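You operate a simulated robot arm through the tools that you are given. There is no shell and no other tool. Be economical: measure what you need, move in short steps, check, and stop when the job is done.

You are at the controls of a simulated robot arm. One attempt, no reset.

Task
Close the big carton and tape it with the waiting strip.
Fine: short flaps first; roll the tape down and put the roller back.
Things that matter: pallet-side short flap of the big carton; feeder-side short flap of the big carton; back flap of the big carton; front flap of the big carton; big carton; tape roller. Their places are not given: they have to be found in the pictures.

Only the result counts: the job must be done as asked and must still hold three seconds after the hand-in. Knocking over, shifting, dropping, spilling or breaking anything else fails it.

Robot
A 7-joint arm with a two-finger parallel gripper, fixed in place. Base frame: the origin is at the foot of the arm, x ahead of it, y to its left, z up. Readings come in mm, degrees, newtons and seconds.
With the tool pointing down near the work surface it reaches from about 200 to 740 mm from the base axis. Its first joint turns from -166.0 to 166.0 degrees. Payload 1.57 kg.
The tool frame sits at the grasp point between the pads (the TCP): z along the fingers, y along the line on which they close. The tips reach 30 mm beyond it. Largest opening 110 mm; finger width 24, thickness 12; the body of the gripper, 48 by 112 mm, starts 78 mm behind the TCP.
Orientation is that of the tool frame in the base frame, as a unit quaternion [w, x, y, z]. With the fingers straight down and closing along the base's y, the tool's x points along the base's -x, its y along +y and its z along -z.

Tools
- The arm moves only by the tool jog_arm. Its arguments are lists of equal length, an entry for each row: "claw": the closure, from 0 (fully open) to 1 (shut); "slide": the shift along the tool's x, y, z in units of 40 mm (1.0 is 40 mm), a list of three; "angular": the turn, a rotation vector about the tool's x, y, z in units of 5 degrees (1.0 is 5 degrees), a list of three. In form: {"claw": [claw, ...], "slide": [[x, y, z], ...], "angular": [[wx, wy, wz], ...]}. A call has 1 to 8 rows; each row shifts and turns the commanded pose from where the row before left it, along the tool's axes as they then stand. A call with a number of a shift or a turn outside -1 to 1 is refused whole. Rows are played at 5 a second. More than 50 mm and 8.6 degrees between two rows, or a gripper value outside its range, and nothing of the call is played. A pose out of reach is approached as far as the arm can. The call stops where the force on the tool passes 60 N (or 10 N more than at its start, if that is more) or the arm is blocked; 0.2 s more then pass. The fingers move at their own pace (about 45 mm/s each) and stop on an object; they squeeze with about 37 N. The grip force told is the motor's: it shows also when the fingers shut on nothing. Time passes only in rows, and 0.2 s behind the last, so rows that do not move let the fingers close. The reply holds the time, the measured pose of the TCP, the force on the tool along the base axes, the opening and the grip force, in the units named above and with some noise, and new pictures: "views" is both (left out), scene, wrist or none.
- Cameras (640 x 400 px; columns grow to the right, rows downward): "scene" is fixed at [399.5, 499.5, 1691.1]; the picture's right is [-1.00, 0.08, 0.00], its down [0.04, 0.52, -0.85] and it looks along [-0.07, -0.85, -0.52] (base axes); focal length 373 px, centre (320, 200). "wrist" rides on the gripper at [-36, 0, -80] in the tool frame; the picture's right is [0.00, -1.00, 0.00], its down [0.97, 0.00, -0.24] and it looks along [0.24, 0.00, 0.97] (tool axes); focal length 218 px, centre (320, 200).
- slide_trunk(by): slides the trunk up (or, below 0, down) by that many mm; the arm rides with it, the base frame stays. It gives what a move gives, with no picture.
- point_at(camera, pixels): for up to 12 pixels [column, row] of the newest picture of that camera ("zoom" is the newest enlarged one), the place [x, y, z] in the base frame of the surface seen there, good to about 3 mm. It takes no simulated time.
- inspect(camera, box): a new picture of the part [left, top, right, bottom] of that camera's present view, enlarged. It takes no simulated time.
- close_job(): hands the job in; it is judged then, once.

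Work in short steps. Measure before you move; look again where a grasp or a placing could have gone wrong, and mend it. You have 80 turns and 170 pictures in all, those below and enlarged ones among them. Open the gripper and draw the arm clear of the work before you hand the job in, unless the task says otherwise; then end with one line.

The tools are called by a JSON object that holds its "method" and its "body". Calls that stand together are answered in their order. jog_arm: Moves the arm, as the interface text tells. Its arguments: {"type":"object","properties":{"claw":{"type":"array"},"slide":{"type":"array"},"angular":{"type":"array"},"views":{"type":"string","enum":["both","scene","wrist","none"]}},"required":["claw","slide","angular"]} The other tools are called the same way: slide_trunk (by) slides the trunk up or down; point_at (camera, pixels) gives the place of the surface under pixels of a picture; inspect (camera, box) takes an enlarged picture of a part of a camera's view; close_job () hands the job in.

At the start:

```text
time: 0.0
position: [24.1, -404.4, 1261.6]
orientation: [-0.001, 0.0, 1.0, 0.0]
force: [0.3, 0.6, 0.1]
grip_width: 110.1
grasp_force: 0.0
trunk travel left (down, up): [-525.0, 65.0]
```

scene: 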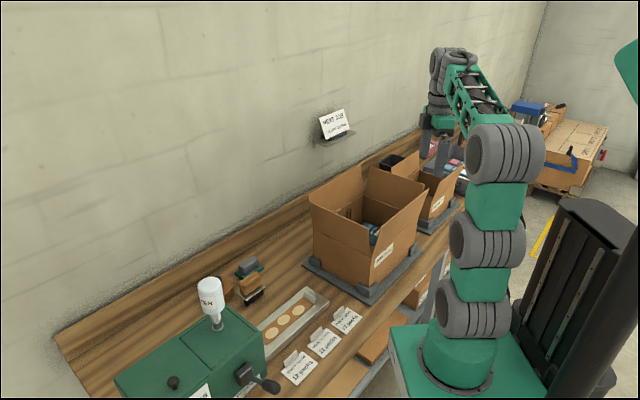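
wrist: 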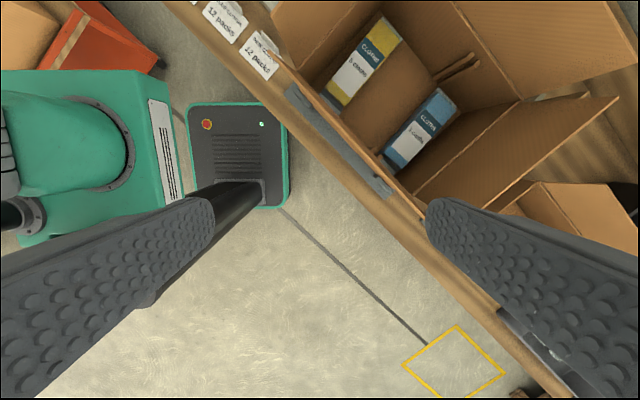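

I see the big carton near scene (365,225) and something like a tape roller near (248,275). I enlarge both areas.

{"method": "inspect", "body": {"camera": "scene", "box": [280, 120, 480, 310]}}

{"method": "inspect", "body": {"camera": "scene", "box": [100, 240, 380, 400]}}

{"method": "point_at", "body": {"camera": "scene", "pixels": [[310, 198], [368, 165], [428, 188], [369, 242], [314, 232], [371, 286], [416, 234], [250, 262], [250, 285], [265, 300], [340, 235], [400, 215]]}}

```text
2.11 times, centred on (380, 215) of scene
```

zoom: 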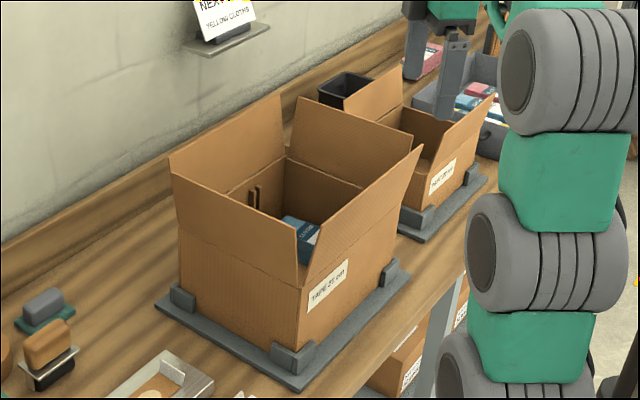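

```text
2.29 times, centred on (240, 320) of scene
```

zoom: 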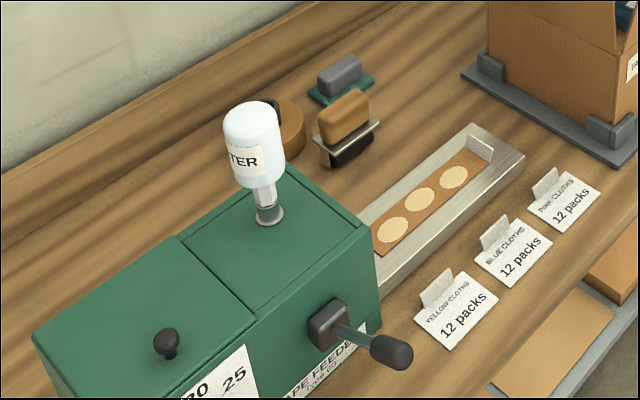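

```text
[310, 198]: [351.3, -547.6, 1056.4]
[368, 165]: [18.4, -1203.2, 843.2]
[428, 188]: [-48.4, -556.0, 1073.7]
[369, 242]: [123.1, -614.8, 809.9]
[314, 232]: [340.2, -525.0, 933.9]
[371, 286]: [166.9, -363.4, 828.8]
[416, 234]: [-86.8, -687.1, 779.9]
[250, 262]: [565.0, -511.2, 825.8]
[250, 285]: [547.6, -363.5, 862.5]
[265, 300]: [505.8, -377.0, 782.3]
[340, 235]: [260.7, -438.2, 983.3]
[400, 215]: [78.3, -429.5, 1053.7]
```

The strip with three dots lies in the metal tray; the tan-handled tool may be the roller. Zooming closer.

{"method": "inspect", "body": {"camera": "scene", "box": [210, 245, 290, 315]}}

{"method": "inspect", "body": {"camera": "scene", "box": [250, 280, 340, 345]}}

{"method": "inspect", "body": {"camera": "scene", "box": [300, 155, 430, 240]}}

{"method": "inspect", "body": {"camera": "scene", "box": [310, 100, 360, 150]}}

{"method": "inspect", "body": {"camera": "scene", "box": [110, 320, 290, 400]}}

```text
5.71 times, centred on (250, 280) of scene
```

zoom: 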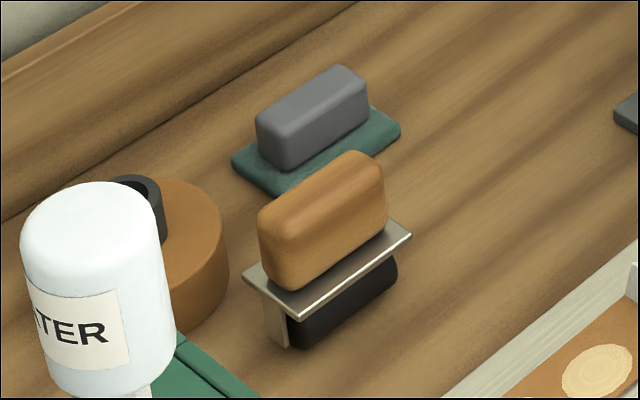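

```text
6.15 times, centred on (295, 312) of scene
```

zoom: 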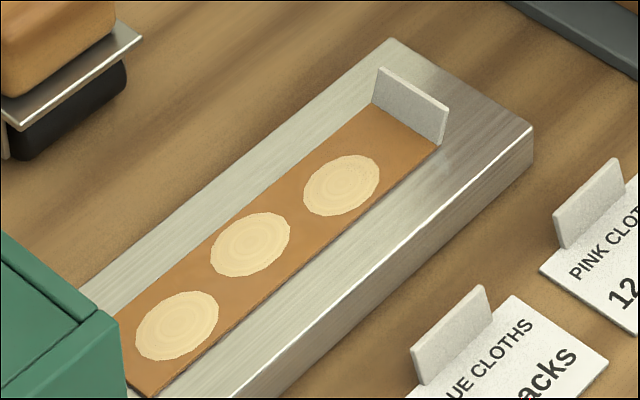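

```text
4.71 times, centred on (365, 198) of scene
```

zoom: 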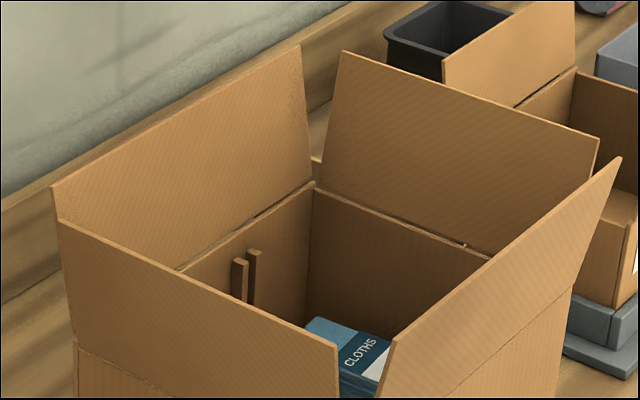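

```text
8.00 times, centred on (335, 125) of scene
```

zoom: 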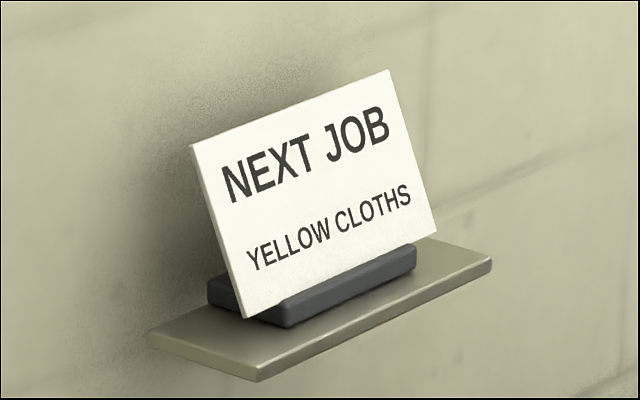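

```text
3.56 times, centred on (200, 360) of scene
```

zoom: 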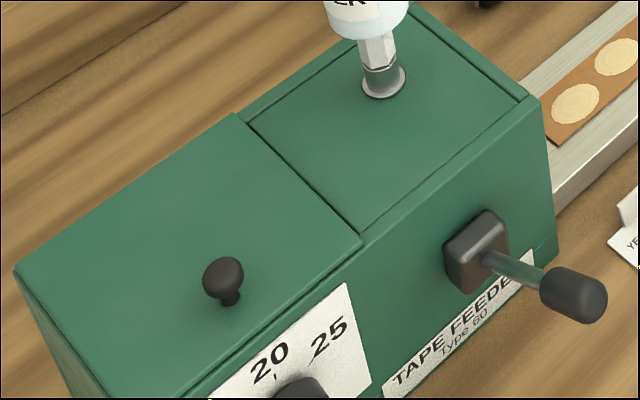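

The strip has an upright grab tab at its carton end, and the roller is the tan-handled tool. Next I measure the carton flaps in a zoom.

{"method": "inspect", "body": {"camera": "scene", "box": [295, 155, 445, 305]}}

```text
2.67 times, centred on (370, 230) of scene
```

zoom: 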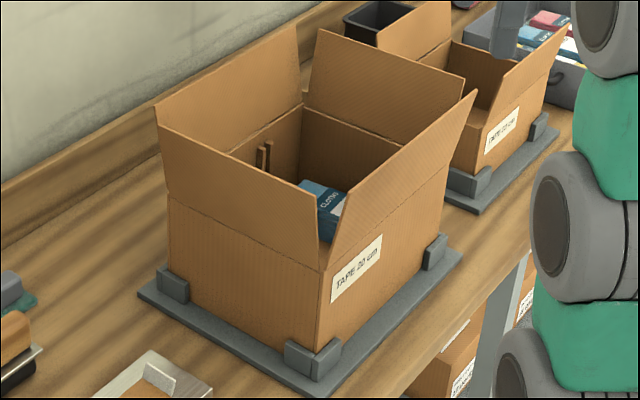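

I'll measure flap edges in this zoom: back flap top, feeder flap top/hinge, front flap, pallet flap.

{"method": "point_at", "body": {"camera": "zoom", "pixels": [[158, 112], [296, 24], [164, 134], [308, 222], [170, 186], [318, 264], [345, 226], [473, 98], [328, 262], [445, 182], [320, 36], [460, 82]]}}

{"method": "point_at", "body": {"camera": "zoom", "pixels": [[304, 102], [403, 146], [300, 98], [232, 152], [319, 350], [174, 260], [320, 205], [262, 158], [433, 240], [200, 300], [318, 340], [172, 210]]}}

{"method": "inspect", "body": {"camera": "wrist", "box": [240, 0, 640, 250]}}

```text
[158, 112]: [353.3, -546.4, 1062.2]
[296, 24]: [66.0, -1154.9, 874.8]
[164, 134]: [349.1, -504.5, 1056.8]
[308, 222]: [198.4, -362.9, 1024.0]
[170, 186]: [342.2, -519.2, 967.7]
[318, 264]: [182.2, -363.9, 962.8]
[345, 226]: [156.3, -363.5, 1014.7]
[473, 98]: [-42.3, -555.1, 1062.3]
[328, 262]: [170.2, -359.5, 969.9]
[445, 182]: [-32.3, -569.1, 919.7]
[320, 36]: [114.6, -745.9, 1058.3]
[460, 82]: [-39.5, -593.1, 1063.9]
```

```text
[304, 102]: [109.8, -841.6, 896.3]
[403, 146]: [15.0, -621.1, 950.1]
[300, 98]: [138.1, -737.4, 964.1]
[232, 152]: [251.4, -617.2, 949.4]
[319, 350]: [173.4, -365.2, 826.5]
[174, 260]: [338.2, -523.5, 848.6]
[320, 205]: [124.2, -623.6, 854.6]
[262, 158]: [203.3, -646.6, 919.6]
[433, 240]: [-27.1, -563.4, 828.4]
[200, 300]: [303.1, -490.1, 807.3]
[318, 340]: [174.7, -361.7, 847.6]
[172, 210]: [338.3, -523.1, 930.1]
```

```text
1.60 times, centred on (440, 125) of wrist
```

zoom: 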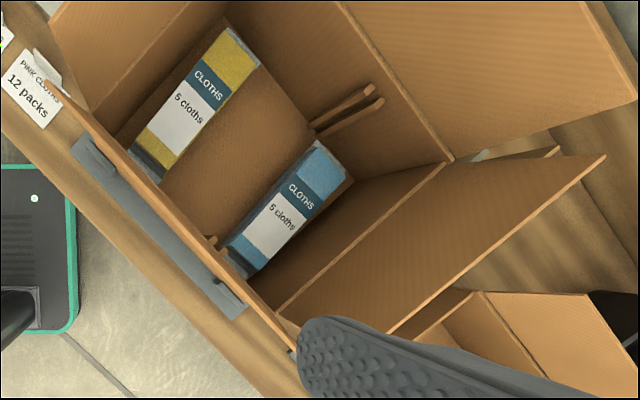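

The carton is turned about 45° (corners ≈(177,-362), (-32,-562), (342,-525), hinge z≈965, flap tops ≈1062). I turn the tool 45° first so its axes line up with the carton.

{"method": "jog_arm", "body": {"claw": [1, 1, 1, 1, 1, 1, 1, 1], "slide": [[0, 0, 0], [0, 0, 0], [0, 0, 0], [0, 0, 0], [0, 0, 0], [0, 0, 0], [0, 0, 0], [0, 0, 0]], "angular": [[0, 0, 1], [0, 0, 1], [0, 0, 1], [0, 0, 1], [0, 0, 1], [0, 0, 1], [0, 0, 1], [0, 0, 1]], "views": "none"}}

{"method": "jog_arm", "body": {"claw": [1, 1, 1, 1], "slide": [[0, 0, 0], [-0.8, 0, 0], [-0.8, 0, 0], [-0.8, 0, 0]], "angular": [[0, 0, 1], [0, 0, 0], [0, 0, 0], [0, 0, 0]]}}

```text
time: 1.8
position: [22.8, -403.3, 1261.2]
orientation: [0.0, 0.343, 0.939, 0.0]
force: [-0.6, -0.9, 0.6]
grip_width: 0.0
grasp_force: 21.5
trunk travel left (down, up): [-525.0, 65.0]
```

```text
time: 2.8
position: [92.3, -474.0, 1259.6]
orientation: [0.0, 0.382, 0.924, 0.0]
force: [-0.3, -0.5, 0.7]
grip_width: 0.0
grasp_force: 21.0
trunk travel left (down, up): [-525.0, 65.0]
```

scene: 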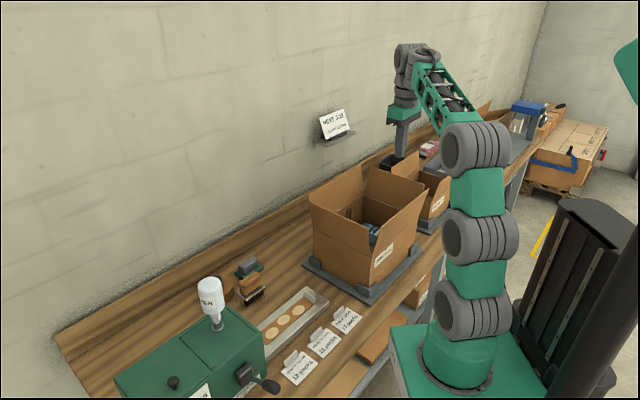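
wrist: 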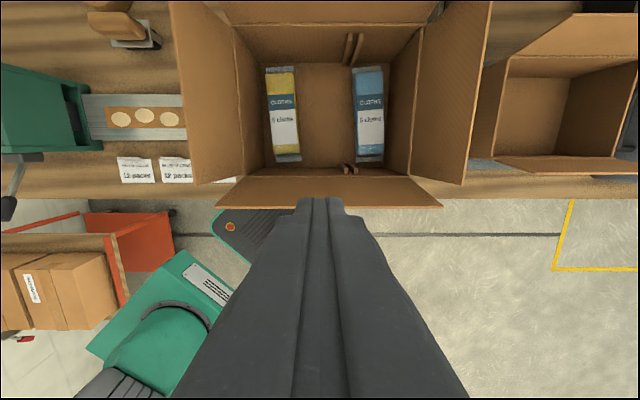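

The wrist view is nicely aligned with the carton. I measure flap edges here and the small carton's clearance.

{"method": "point_at", "body": {"camera": "wrist", "pixels": [[197, 182], [176, 10], [236, 40], [250, 160], [461, 180], [486, 10], [420, 35], [408, 170], [442, 205], [218, 204], [330, 178], [474, 155]]}}

{"method": "point_at", "body": {"camera": "wrist", "pixels": [[500, 55], [530, 45], [620, 170], [490, 158], [580, 15], [636, 45], [475, 180], [330, 25], [250, 24], [415, 22], [348, 45], [350, 168]]}}

```text
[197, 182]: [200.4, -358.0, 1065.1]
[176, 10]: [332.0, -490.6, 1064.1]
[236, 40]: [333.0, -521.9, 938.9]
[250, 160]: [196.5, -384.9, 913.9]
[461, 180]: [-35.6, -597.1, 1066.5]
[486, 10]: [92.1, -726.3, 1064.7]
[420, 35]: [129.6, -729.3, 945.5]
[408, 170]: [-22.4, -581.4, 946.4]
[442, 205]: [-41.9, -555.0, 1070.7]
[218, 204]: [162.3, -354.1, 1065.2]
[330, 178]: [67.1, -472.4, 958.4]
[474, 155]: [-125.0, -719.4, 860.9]
```

```text
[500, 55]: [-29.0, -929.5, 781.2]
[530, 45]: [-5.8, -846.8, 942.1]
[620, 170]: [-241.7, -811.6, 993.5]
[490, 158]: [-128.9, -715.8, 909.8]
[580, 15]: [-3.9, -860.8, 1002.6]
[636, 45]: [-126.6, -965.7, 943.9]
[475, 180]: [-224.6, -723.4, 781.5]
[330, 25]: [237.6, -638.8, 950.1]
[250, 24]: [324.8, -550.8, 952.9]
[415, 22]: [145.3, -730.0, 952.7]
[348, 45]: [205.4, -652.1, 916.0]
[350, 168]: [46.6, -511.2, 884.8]
```

Feeder flap top edge is at s≈-112 (s along the bench), hinge s≈-130, z≈962. I go outside it at mid-width and lower to push height.

{"method": "jog_arm", "body": {"claw": [1, 1, 1, 1, 1], "slide": [[-0.5, 1, 0], [-0.5, 1, 0], [-0.5, 1, 0], [-0.5, 1, 0], [-0.48, 1, 0]], "angular": [[0, 0, 0], [0, 0, 0], [0, 0, 0], [0, 0, 0], [0, 0, 0]], "views": "none"}}

{"method": "jog_arm", "body": {"claw": [1, 1, 1, 1, 1], "slide": [[0, 0, 0.95], [0, 0, 0.95], [0, 0, 0.95], [0, 0, 0.95], [0, 0, 0.95]], "angular": [[0, 0, 0], [0, 0, 0], [0, 0, 0], [0, 0, 0], [0, 0, 0]]}}

```text
time: 4.0
position: [306.6, -403.0, 1256.7]
orientation: [0.0, 0.383, 0.924, 0.0]
force: [-0.1, 0.4, -0.5]
grip_width: 0.2
grasp_force: 20.3
trunk travel left (down, up): [-525.0, 65.0]
```

```text
time: 5.2
position: [305.5, -400.5, 1070.9]
orientation: [-0.001, 0.383, 0.924, -0.001]
force: [0.3, -0.2, 0.0]
grip_width: 0.0
grasp_force: 21.6
trunk travel left (down, up): [-525.0, 65.0]
```

scene: 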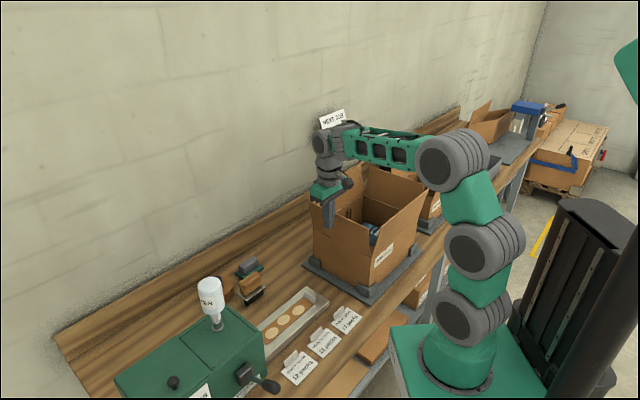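
wrist: 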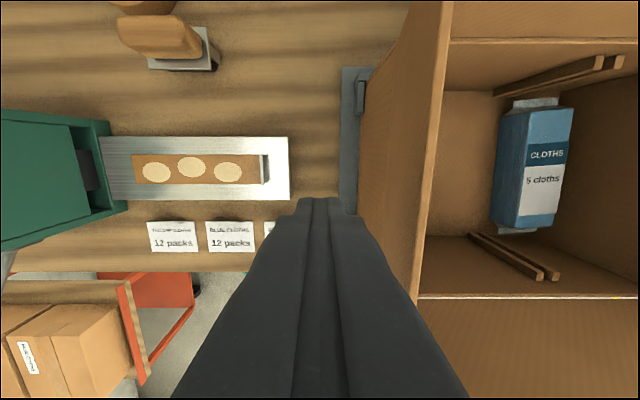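

Fingers are outside the flap. Measuring the strip and roller from this view, then pushing the feeder flap inward and down along an arc.

{"method": "point_at", "body": {"camera": "wrist", "pixels": [[133, 155], [133, 183], [262, 156], [262, 182], [267, 168], [290, 138], [290, 198], [100, 140], [122, 22], [195, 25], [195, 52], [216, 68]]}}

{"method": "jog_arm", "body": {"claw": [1, 1, 1, 1, 1, 1], "slide": [[0, -0.95, 0], [0, -0.88, 0], [0, -0.5, 0.15], [0, -0.45, 0.38], [0, -0.3, 0.43], [0, -0.18, 0.4]], "angular": [[0, 0, 0], [0, 0, 0], [0, 0, 0], [0, 0, 0], [0, 0, 0], [0, 0, 0]]}}

```text
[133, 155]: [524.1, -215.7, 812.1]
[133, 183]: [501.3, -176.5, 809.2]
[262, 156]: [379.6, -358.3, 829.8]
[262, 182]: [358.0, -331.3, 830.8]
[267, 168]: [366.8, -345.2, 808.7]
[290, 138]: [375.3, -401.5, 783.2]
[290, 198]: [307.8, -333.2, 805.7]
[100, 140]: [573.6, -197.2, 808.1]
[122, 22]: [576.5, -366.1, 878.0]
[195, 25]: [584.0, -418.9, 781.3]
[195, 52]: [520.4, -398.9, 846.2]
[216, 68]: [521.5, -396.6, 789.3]
```

```text
time: 6.6
position: [212.2, -493.0, 1016.0]
orientation: [0.0, 0.383, 0.924, 0.0]
force: [0.6, 0.3, -0.6]
grip_width: 0.1
grasp_force: 21.1
trunk travel left (down, up): [-525.0, 65.0]
```

scene: 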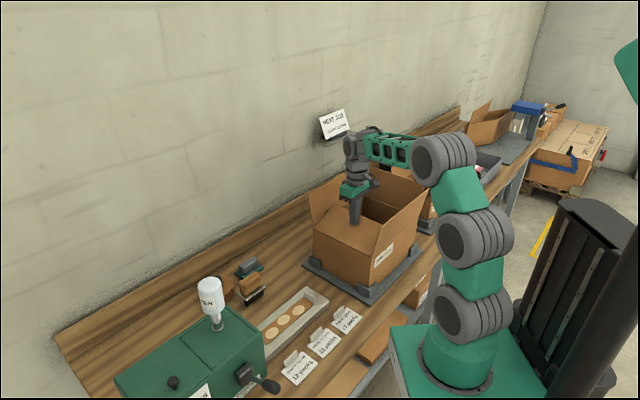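
wrist: 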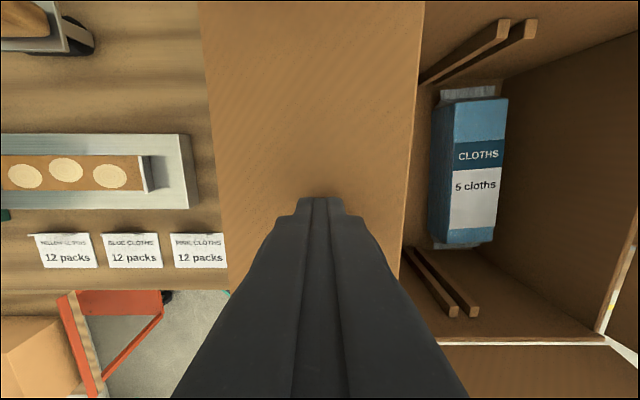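

The flap folded with negligible force; tip z≈986. I press gently toward level, then retreat up to see if it stays.

{"method": "jog_arm", "body": {"claw": [1, 1, 1], "slide": [[0, 0, 0.2], [0, 0, 0.15], [0, 0, 0.1]], "angular": [[0, 0, 0], [0, 0, 0], [0, 0, 0]], "views": "none"}}

{"method": "jog_arm", "body": {"claw": [1, 1, 1, 1, 1, 1], "slide": [[0, 0, -0.5], [0, 0, -1], [0, 0, -1], [0, 0, -1], [0, -0.6, -1], [0, -0.6, -1]], "angular": [[0, 0, 0], [0, 0, 0], [0, 0, 0], [0, 0, 0], [0, 0, 0], [0, 0, 0]]}}

```text
time: 7.4
position: [212.0, -491.9, 998.7]
orientation: [0.0, 0.383, 0.924, 0.0]
force: [0.5, -0.7, -0.7]
grip_width: 0.0
grasp_force: 21.6
trunk travel left (down, up): [-525.0, 65.0]
```

```text
time: 8.8
position: [178.9, -528.1, 1218.6]
orientation: [0.0, 0.383, 0.924, 0.001]
force: [-0.6, 0.5, 0.1]
grip_width: 0.0
grasp_force: 21.3
trunk travel left (down, up): [-525.0, 65.0]
```

scene: 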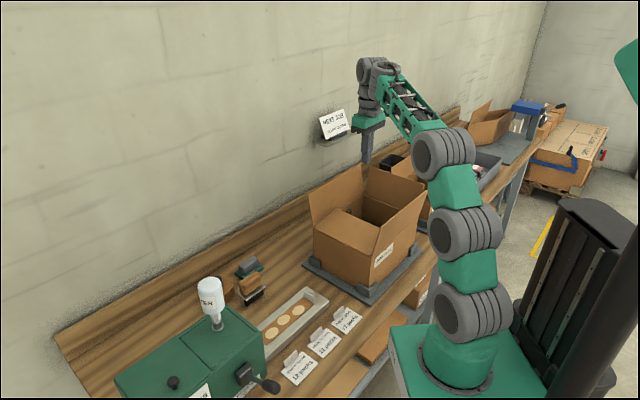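
wrist: 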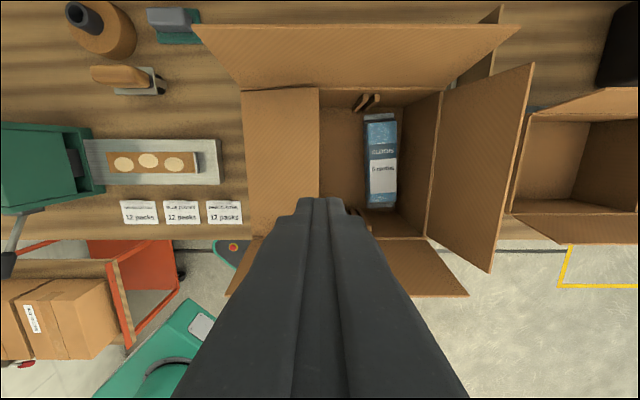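

The feeder flap stays down. I measure its level and move over to the outside of the pallet-side flap.

{"method": "point_at", "body": {"camera": "wrist", "pixels": [[250, 160], [312, 100], [310, 190], [280, 160], [490, 265], [530, 70], [210, 30], [510, 35], [430, 230], [440, 95]]}}

{"method": "jog_arm", "body": {"claw": [1, 1, 1, 1, 1, 1, 1], "slide": [[0, -1, 0], [0, -1, 0], [0, -1, 0], [0, -1, 0], [0, -1, 0], [0, -1, 0], [0, 0, 0]], "angular": [[0, 0, 0], [0, 0, 0], [0, 0, 0], [0, 0, 0], [0, 0, 0], [0, 0, 0], [0, 0, 0]]}}

```text
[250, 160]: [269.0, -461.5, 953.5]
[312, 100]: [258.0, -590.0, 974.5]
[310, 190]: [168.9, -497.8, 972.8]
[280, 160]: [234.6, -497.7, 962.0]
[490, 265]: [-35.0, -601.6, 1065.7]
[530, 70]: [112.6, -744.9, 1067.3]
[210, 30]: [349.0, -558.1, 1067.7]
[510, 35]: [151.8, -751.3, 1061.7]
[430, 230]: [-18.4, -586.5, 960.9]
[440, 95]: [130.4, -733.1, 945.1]
```

```text
time: 10.4
position: [40.8, -611.8, 1186.7]
orientation: [0.001, 0.383, 0.924, -0.001]
force: [0.1, 0.1, 0.9]
grip_width: 0.0
grasp_force: 21.5
out of reach, approached as far as the arm can: row 3, 4, 5, 6
trunk travel left (down, up): [-525.0, 65.0]
```

scene: 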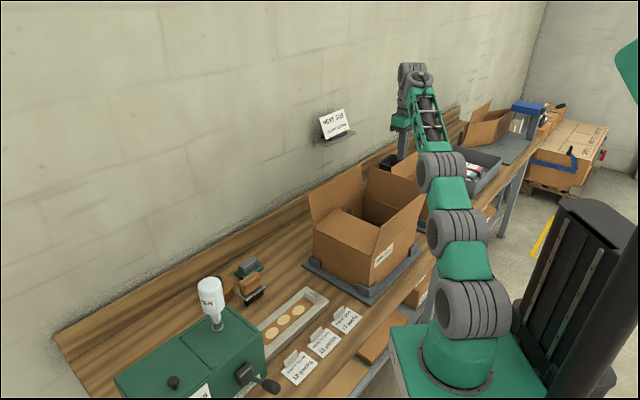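
wrist: 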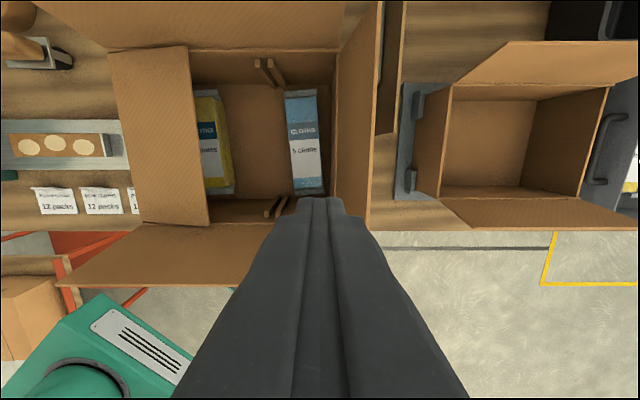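

Out of reach at this height, with TCP short at (41,-612). I raise the trunk so the arm can reach farther, then see the reading.

{"method": "slide_trunk", "body": {"by": 64}}

```text
time: 11.4
position: [42.0, -613.6, 1250.7]
orientation: [-0.001, 0.383, 0.924, 0.0]
force: [-0.2, -0.6, 0.3]
grip_width: 0.0
grasp_force: 21.9
trunk travel left (down, up): [-589.0, 1.0]
```

Now lower to tip ≈1087 (flap top 1067) and then go out to s≈-490.

{"method": "jog_arm", "body": {"claw": [1, 1, 1, 1, 1, 1, 1], "slide": [[0, 0, 0.85], [0, 0, 0.85], [0, 0, 0.85], [0, 0, 0.75], [-0.4, -0.8, 0], [-0.4, -0.8, 0], [-0.1, -0.6, 0]], "angular": [[0, 0, 0], [0, 0, 0], [0, 0, 0], [0, 0, 0], [0, 0, 0], [0, 0, 0], [0, 0, 0]]}}

```text
time: 13.0
position: [17.4, -663.2, 1114.9]
orientation: [0.0, 0.382, 0.924, 0.0]
force: [0.5, -0.2, -0.8]
grip_width: 0.3
grasp_force: 20.9
out of reach, approached as far as the arm can: row 6, 7
trunk travel left (down, up): [-589.0, 1.0]
```

scene: 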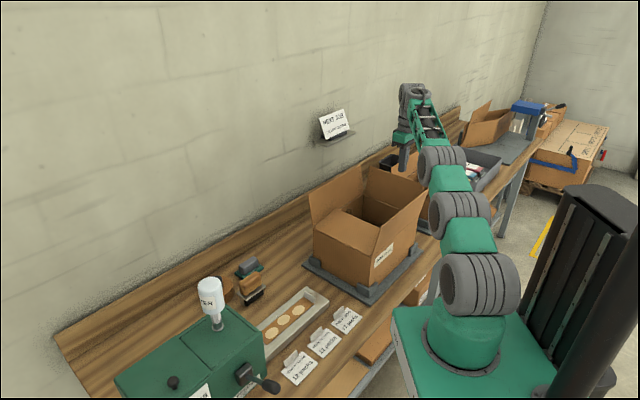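
wrist: 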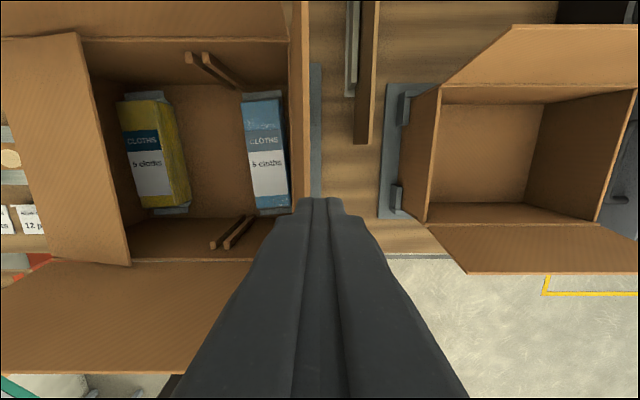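

Reach limits at mid-flap; I shift toward the front (t≈-430) where the same flap is closer to the arm, then outward.

{"method": "jog_arm", "body": {"claw": [1, 1, 1, 1], "slide": [[0.6, 0, 0], [0.6, 0, 0], [0, -0.4, 0], [0, -0.4, 0]], "angular": [[0, 0, 0], [0, 0, 0], [0, 0, 0], [0, 0, 0]], "views": "wrist"}}

```text
time: 14.0
position: [-40.2, -651.5, 1113.0]
orientation: [0.0, 0.382, 0.924, 0.0]
force: [-0.6, -0.2, 0.4]
grip_width: 0.1
grasp_force: 21.3
trunk travel left (down, up): [-589.0, 1.0]
```

wrist: 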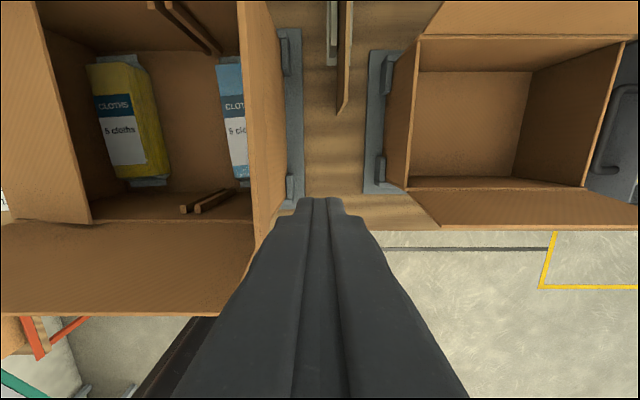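

Fingers are outside the pallet flap now (s≈-489). Lower 45 mm and sweep it over along the mirrored arc.

{"method": "jog_arm", "body": {"claw": [1, 1, 1, 1, 1, 1, 1], "slide": [[0, 0, 0.55], [0, 0, 0.55], [0, 0.95, 0], [0, 0.9, 0], [0, 0.5, 0.15], [0, 0.45, 0.38], [0, 0.35, 0.45]], "angular": [[0, 0, 0], [0, 0, 0], [0, 0, 0], [0, 0, 0], [0, 0, 0], [0, 0, 0], [0, 0, 0]], "views": "wrist"}}

{"method": "jog_arm", "body": {"claw": [1, 1, 1, 1], "slide": [[0, 0.25, 0.5], [0, 0.1, 0.3], [0, 0, 0.1], [0, 0, 0]], "angular": [[0, 0, 0], [0, 0, 0], [0, 0, 0], [0, 0, 0]]}}

```text
time: 15.6
position: [46.3, -562.2, 1026.3]
orientation: [0.0, 0.382, 0.924, 0.001]
force: [-0.6, 0.0, 0.4]
grip_width: 0.0
grasp_force: 21.5
trunk travel left (down, up): [-589.0, 1.0]
```

wrist: 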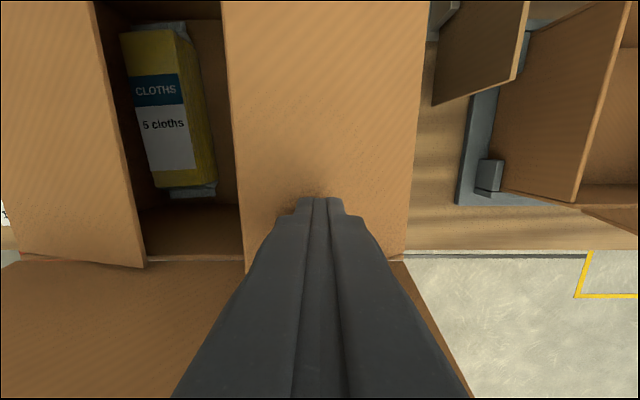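

```text
time: 16.6
position: [57.7, -551.1, 993.6]
orientation: [0.0, 0.383, 0.924, 0.0]
force: [-0.5, -0.3, 0.3]
grip_width: 0.2
grasp_force: 21.1
trunk travel left (down, up): [-589.0, 1.0]
```

scene: 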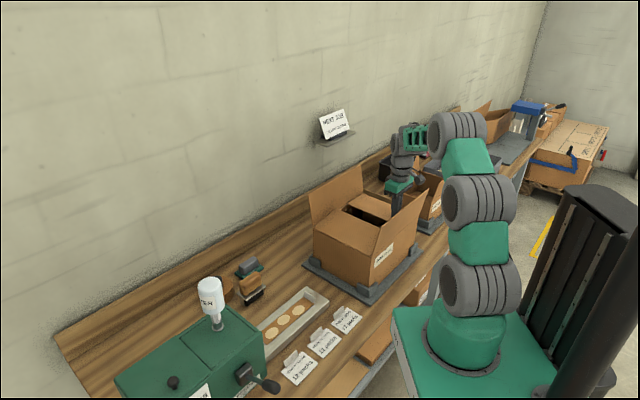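
wrist: 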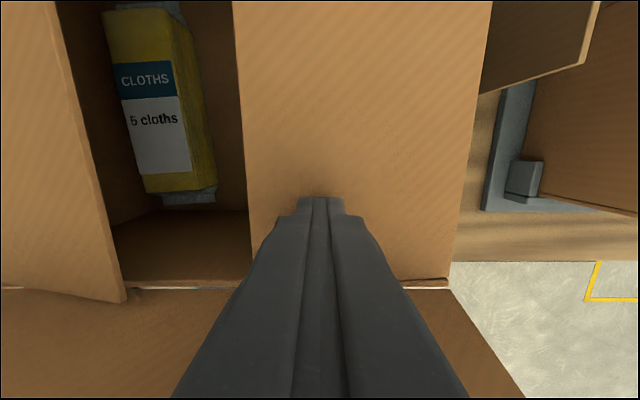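

Pallet flap is down. Now for the back flap: lift, shift to s≈-190 and tilt the tool 20° so the tips reach out behind it.

{"method": "jog_arm", "body": {"claw": [1, 1, 1, 1, 1, 1, 1, 1], "slide": [[0, 0, -1], [0, 0, -1], [0, 0, -1], [0, 0, -0.5], [0, 1, 0], [0, 1, 0], [0, 1, 0], [0, 1, 0]], "angular": [[0, 0, 0], [0, 0, 0], [0, 0, 0], [0, 0, 0], [0, -1, 0], [0, -1, 0], [0, -1, 0], [0, -1, 0]]}}

```text
time: 18.4
position: [171.4, -436.9, 1133.4]
orientation: [0.163, 0.376, 0.91, -0.067]
force: [0.3, 0.4, 0.4]
grip_width: 0.1
grasp_force: 21.3
trunk travel left (down, up): [-589.0, 1.0]
```

scene: 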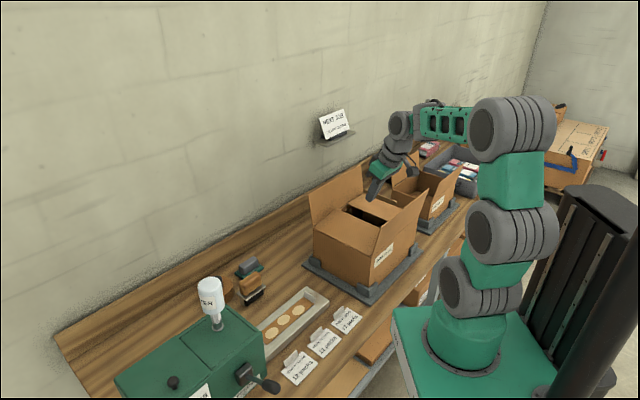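
wrist: 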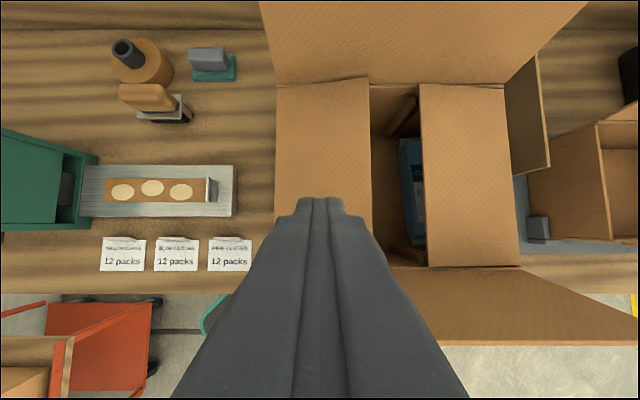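

View as expected. I move back 240 mm level over the back flap's top edge (z≈1067, tip≈1105).

{"method": "jog_arm", "body": {"claw": [1, 1, 1, 1, 1, 1], "slide": [[-0.94, 0, 0.342], [-0.94, 0, 0.342], [-0.94, 0, 0.342], [-0.94, 0, 0.342], [-0.94, 0, 0.342], [-0.94, 0, 0.342]], "angular": [[0, 0, 0], [0, 0, 0], [0, 0, 0], [0, 0, 0], [0, 0, 0], [0, 0, 0]]}}

```text
time: 19.8
position: [341.6, -610.3, 1131.4]
orientation: [0.16, 0.378, 0.91, -0.065]
force: [0.4, -1.0, 0.7]
grip_width: 0.0
grasp_force: 21.3
trunk travel left (down, up): [-589.0, 1.0]
```

scene: 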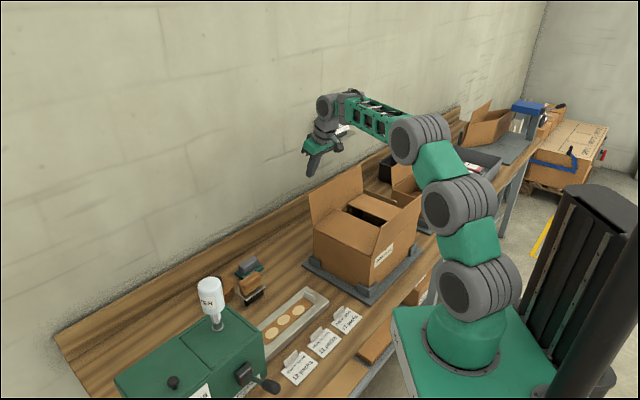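
wrist: 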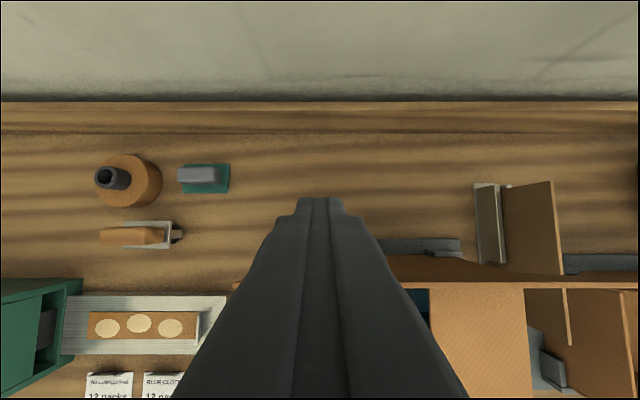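

TCP is behind the flap (t≈-673). Lower 65 mm and start pulling the flap forward.

{"method": "jog_arm", "body": {"claw": [1, 1, 1, 1, 1], "slide": [[0.275, 0, 0.76], [0.275, 0, 0.76], [0.94, 0, -0.342], [0.94, 0, -0.342], [0.505, 0, -0.077]], "angular": [[0, 0, 0], [0, 0, 0], [0, 0, 0], [0, 0, 0], [0, 0, 0]]}}

```text
time: 20.9
position: [292.0, -555.8, 1081.9]
orientation: [0.177, 0.371, 0.908, -0.081]
force: [26.6, -24.7, -0.8]
grip_width: 0.1
grasp_force: 21.6
trunk travel left (down, up): [-589.0, 1.0]
stopped in row 5: the force on the tool passed its limit (the readings are from after the stop); the commanded pose is now the measured one
```

scene: 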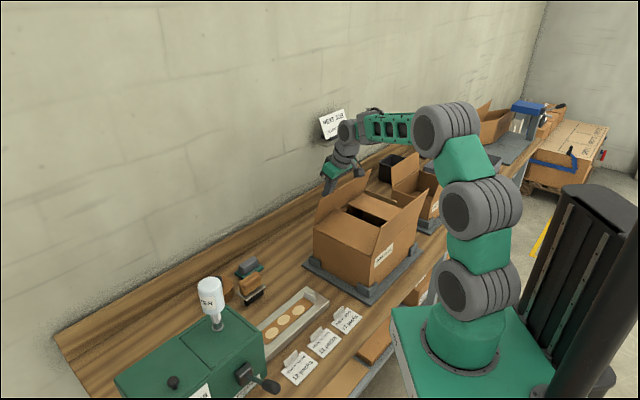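
wrist: 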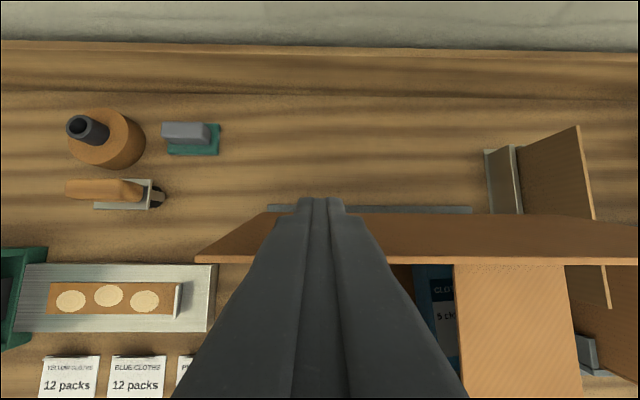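

The push stopped at 36 N against the back flap. I check whether the carton moved and what is contacting.

{"method": "inspect", "body": {"camera": "scene", "box": [295, 100, 445, 250]}}

{"method": "inspect", "body": {"camera": "wrist", "box": [180, 180, 640, 400]}}

{"method": "point_at", "body": {"camera": "scene", "pixels": [[317, 226], [370, 287], [371, 245], [427, 192], [318, 222], [365, 175], [330, 205], [345, 190]]}}

{"method": "point_at", "body": {"camera": "wrist", "pixels": [[200, 256], [270, 216], [430, 260], [420, 222], [600, 225], [600, 260], [460, 270], [570, 270], [430, 275]]}}

```text
2.67 times, centred on (370, 175) of scene
```

zoom: 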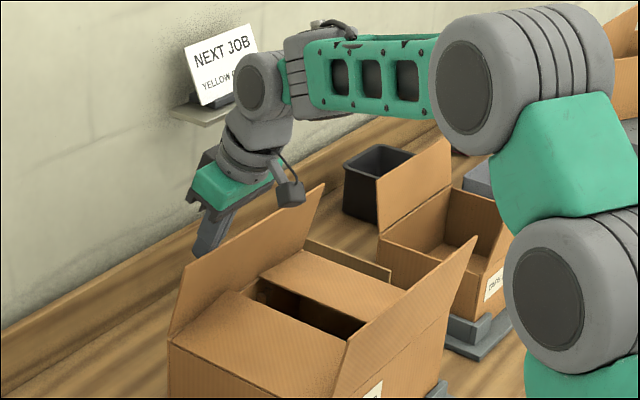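

```text
1.39 times, centred on (410, 290) of wrist
```

zoom: 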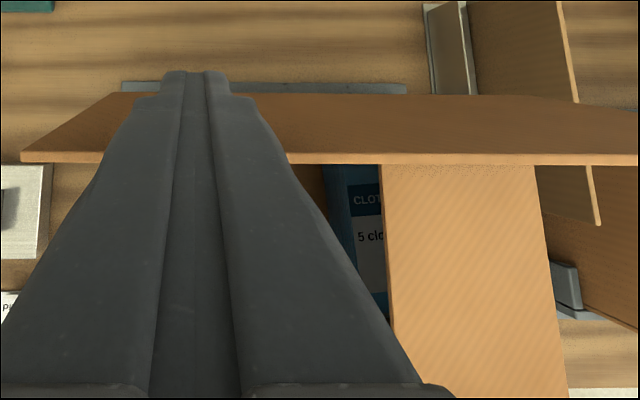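

```text
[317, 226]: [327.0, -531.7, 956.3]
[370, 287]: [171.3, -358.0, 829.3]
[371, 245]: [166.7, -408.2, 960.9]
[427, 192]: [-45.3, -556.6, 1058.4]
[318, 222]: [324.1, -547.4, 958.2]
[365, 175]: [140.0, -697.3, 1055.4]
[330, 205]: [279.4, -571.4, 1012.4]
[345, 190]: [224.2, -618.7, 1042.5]
```

```text
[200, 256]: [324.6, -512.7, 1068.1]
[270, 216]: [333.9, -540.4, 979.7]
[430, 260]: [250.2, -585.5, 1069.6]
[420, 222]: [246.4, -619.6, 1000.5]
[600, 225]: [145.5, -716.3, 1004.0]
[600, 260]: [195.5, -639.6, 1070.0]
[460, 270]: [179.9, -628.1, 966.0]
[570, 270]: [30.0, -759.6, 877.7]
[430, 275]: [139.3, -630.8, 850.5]
```

Carton hasn't moved, flap is 13° inward. I check what the dark box on the gripper's side (scene ~ (359,173)) is touching.

{"method": "point_at", "body": {"camera": "scene", "pixels": [[359, 173], [355, 170], [361, 175], [340, 172], [326, 192], [350, 160], [367, 172], [343, 150]]}}

{"method": "inspect", "body": {"camera": "scene", "box": [310, 130, 380, 200]}}

```text
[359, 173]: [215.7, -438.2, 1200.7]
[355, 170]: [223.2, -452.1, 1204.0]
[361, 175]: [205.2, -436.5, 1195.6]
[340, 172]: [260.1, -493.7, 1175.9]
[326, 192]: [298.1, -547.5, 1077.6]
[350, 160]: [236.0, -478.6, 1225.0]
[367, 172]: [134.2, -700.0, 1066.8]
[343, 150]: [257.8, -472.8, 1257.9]
```

```text
5.71 times, centred on (345, 165) of scene
```

zoom: 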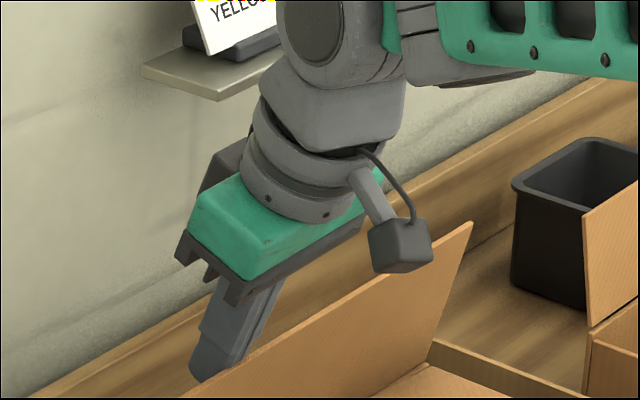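

Nothing else touches; the box is a sensor well above. I retry with slower, smaller steps along the arc.

{"method": "jog_arm", "body": {"claw": [1, 1, 1, 1], "slide": [[-0.1, 0, 0], [0, 0, 0], [0.25, 0, 0.02], [0.25, 0, 0.02]], "angular": [[0, 0, 0], [0, 0, 0], [0, 0, 0], [0, 0, 0]]}}

```text
time: 21.9
position: [287.0, -553.4, 1085.0]
orientation: [0.186, 0.367, 0.907, -0.089]
force: [21.6, -13.7, 5.1]
grip_width: 0.1
grasp_force: 21.4
trunk travel left (down, up): [-589.0, 1.0]
stopped in row 4: the force on the tool passed its limit (the readings are from after the stop); the commanded pose is now the measured one
```

scene: 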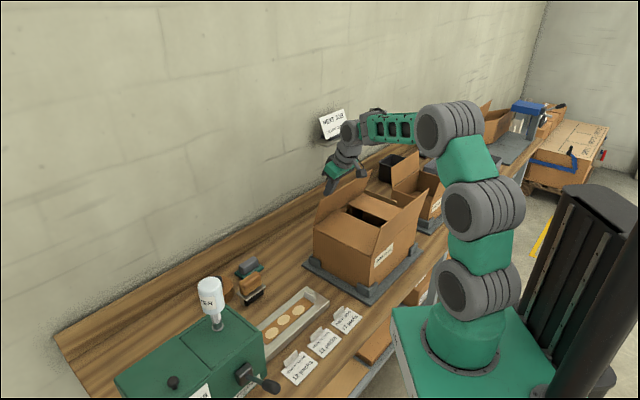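
wrist: 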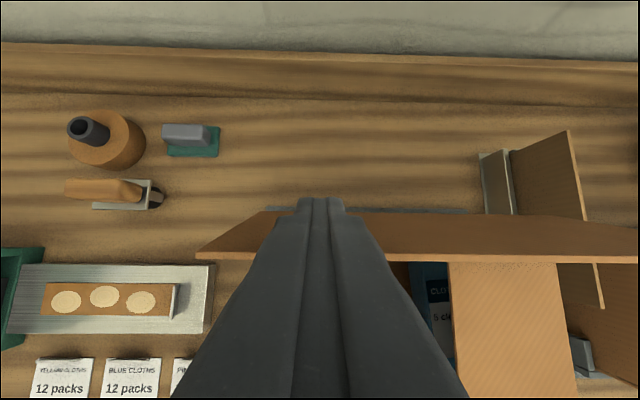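

The flap jams at ~13°: the raised short flaps (inner ends z≈973) meet its side. I back the tool out, rise over it and go press both short flaps fully level first.

{"method": "jog_arm", "body": {"claw": [1, 1, 1, 1, 1, 1, 1, 1], "slide": [[-0.91, 0, 0.41], [-0.305, 0, -0.685], [-0.305, 0, -0.685], [0.91, 0, -0.41], [0.91, 0, -0.41], [0.91, 0, -0.41], [0.91, 0, -0.41], [0, 0, 0]], "angular": [[0, 0, 0], [0, 0, 0], [0, 0, 0], [0, 0, 0], [0, 0, 0], [0, 0, 0], [0, 0, 0], [0, 0, 0]], "views": "wrist"}}

{"method": "jog_arm", "body": {"claw": [1, 1, 1, 1, 1], "slide": [[0, 0, 0], [0, 0, 0], [0, 0, 0], [0, 0, 0], [0, 0, 0]], "angular": [[0, 1, 0], [0, 1, 0], [0, 1, 0], [0, 1, 0], [0, 0.76, 0]]}}

```text
time: 23.7
position: [195.8, -467.3, 1141.3]
orientation: [0.183, 0.369, 0.907, -0.087]
force: [0.5, -0.8, -0.2]
grip_width: 0.0
grasp_force: 21.1
trunk travel left (down, up): [-589.0, 1.0]
```

wrist: 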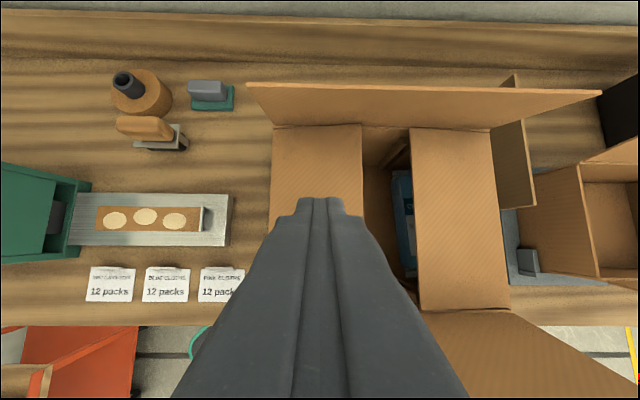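

```text
time: 24.9
position: [198.5, -465.4, 1142.7]
orientation: [-0.009, 0.379, 0.925, -0.007]
force: [0.0, -0.4, -0.7]
grip_width: 0.4
grasp_force: 20.9
trunk travel left (down, up): [-589.0, 1.0]
```

scene: 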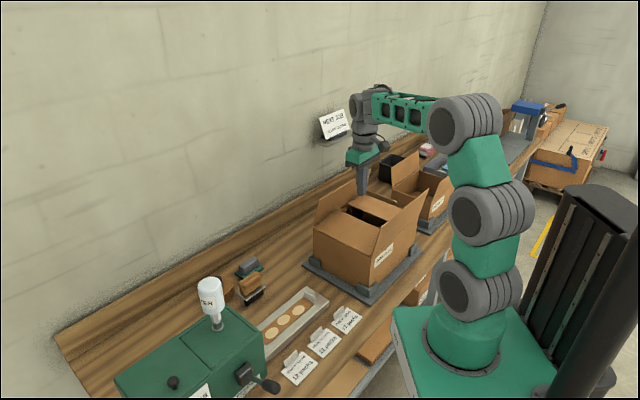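
wrist: 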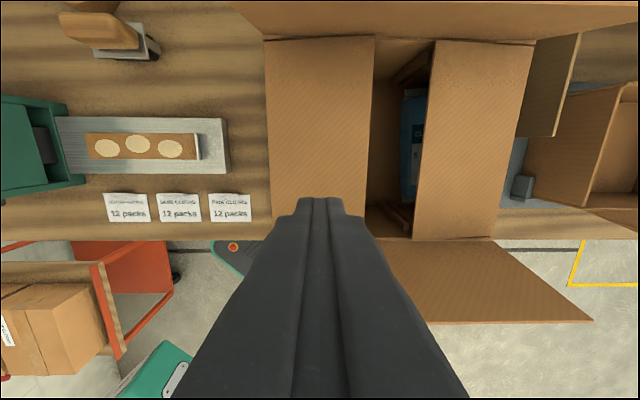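

Tool is near vertical. Measure both short flaps' levels before pressing.

{"method": "point_at", "body": {"camera": "wrist", "pixels": [[268, 60], [275, 180], [370, 60], [365, 190], [440, 60], [415, 220], [528, 60], [490, 230], [320, 100], [480, 120]]}}

{"method": "jog_arm", "body": {"claw": [1, 1, 1, 1, 1, 1, 1], "slide": [[-0.3, -0.6, 0.8], [-0.3, 0, 1], [0, 0, 1], [0, 0, 0.75], [0, 0, 0.25], [0, 0, 0.2], [0, 0, 0.1]], "angular": [[0, -0.25, 0], [0, 0, 0], [0, 0, 0], [0, 0, 0], [0, 0, 0], [0, 0, 0], [0, 0, 0]], "views": "wrist"}}

```text
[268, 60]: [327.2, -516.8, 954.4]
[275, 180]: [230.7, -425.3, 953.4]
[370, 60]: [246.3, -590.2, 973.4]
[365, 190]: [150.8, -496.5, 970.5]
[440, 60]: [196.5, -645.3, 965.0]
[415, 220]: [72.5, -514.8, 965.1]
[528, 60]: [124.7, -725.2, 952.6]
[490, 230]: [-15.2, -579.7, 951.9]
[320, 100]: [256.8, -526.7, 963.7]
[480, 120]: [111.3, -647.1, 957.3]
```

```text
time: 26.5
position: [198.8, -502.5, 982.1]
orientation: [0.002, 0.378, 0.926, -0.013]
force: [-1.7, 0.6, 1.2]
grip_width: 0.3
grasp_force: 21.4
trunk travel left (down, up): [-589.0, 1.0]
```

wrist: 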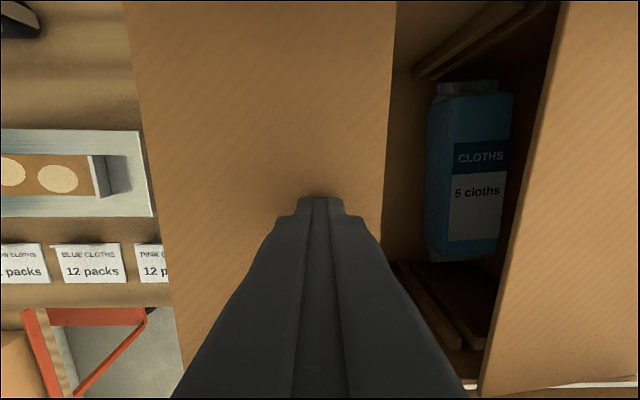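

Tip at 952 pressing the feeder flap. A touch more, then lift and check.

{"method": "jog_arm", "body": {"claw": [1, 1, 1, 1], "slide": [[0, 0, 0.06], [0, 0, 0], [0, 0, -0.7], [0, 0, -1]], "angular": [[0, 0, 0], [0, 0, 0], [0, 0, 0], [0, 0, 0]], "views": "wrist"}}

```text
time: 27.5
position: [196.1, -502.4, 1048.0]
orientation: [0.003, 0.379, 0.925, -0.013]
force: [-0.6, -0.3, 0.1]
grip_width: 0.1
grasp_force: 20.8
trunk travel left (down, up): [-589.0, 1.0]
```

wrist: 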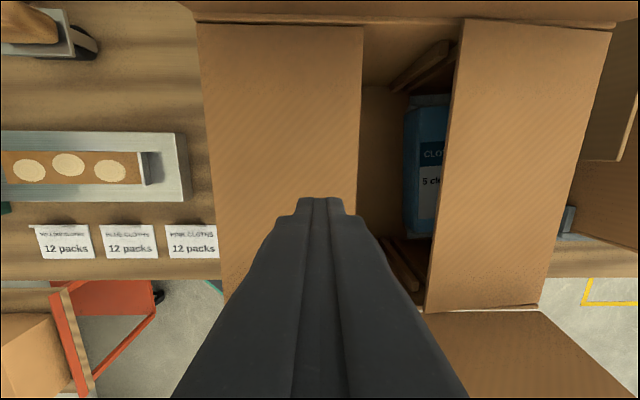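

Check feeder flap level and go press the pallet flap at s≈-335.

{"method": "point_at", "body": {"camera": "wrist", "pixels": [[210, 100], [355, 60], [350, 180], [280, 100], [225, 250]]}}

{"method": "jog_arm", "body": {"claw": [1, 1, 1, 1, 1, 1, 1, 1], "slide": [[0, -1, 0], [0, -1, 0], [0, -0.95, 0], [0, 0, 0.6], [0, 0, 0.6], [0, 0, 0.4], [0, 0, 0.12], [0, 0, 0]], "angular": [[0, 0, 0], [0, 0, 0], [0, 0, 0], [0, 0, 0], [0, 0, 0], [0, 0, 0], [0, 0, 0], [0, 0, 0]], "views": "none"}}

{"method": "jog_arm", "body": {"claw": [1, 1, 1, 1, 1], "slide": [[0, 0, -0.7], [0, 0, -1], [0, 0, -1], [0, 0, -1], [0, 0, 0]], "angular": [[0, 0, 0], [0, 0, 0], [0, 0, 0], [0, 0, 0], [0, 0, 0]]}}

```text
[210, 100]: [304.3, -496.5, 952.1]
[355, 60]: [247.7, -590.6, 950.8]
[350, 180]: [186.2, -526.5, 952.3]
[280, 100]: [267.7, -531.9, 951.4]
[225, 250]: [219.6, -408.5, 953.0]
```

```text
time: 29.3
position: [114.9, -588.3, 981.9]
orientation: [0.003, 0.379, 0.925, -0.013]
force: [-0.1, 2.0, 8.0]
grip_width: 0.1
grasp_force: 21.2
trunk travel left (down, up): [-589.0, 1.0]
```

```text
time: 30.5
position: [113.7, -583.4, 1128.9]
orientation: [0.002, 0.378, 0.926, -0.013]
force: [0.0, 0.0, 0.2]
grip_width: 0.0
grasp_force: 21.4
trunk travel left (down, up): [-589.0, 1.0]
```

scene: 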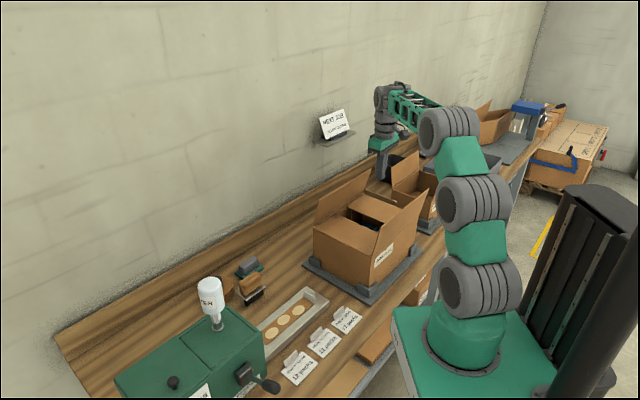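
wrist: 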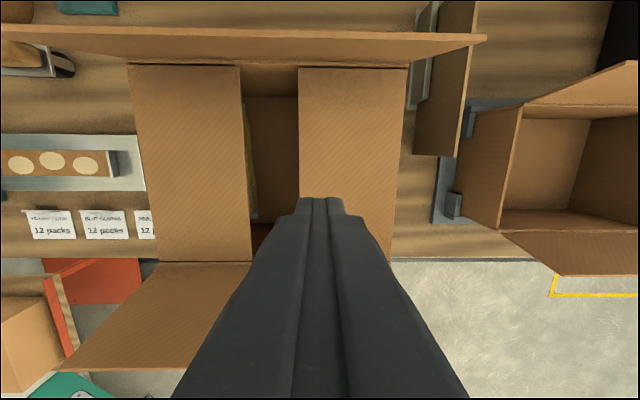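

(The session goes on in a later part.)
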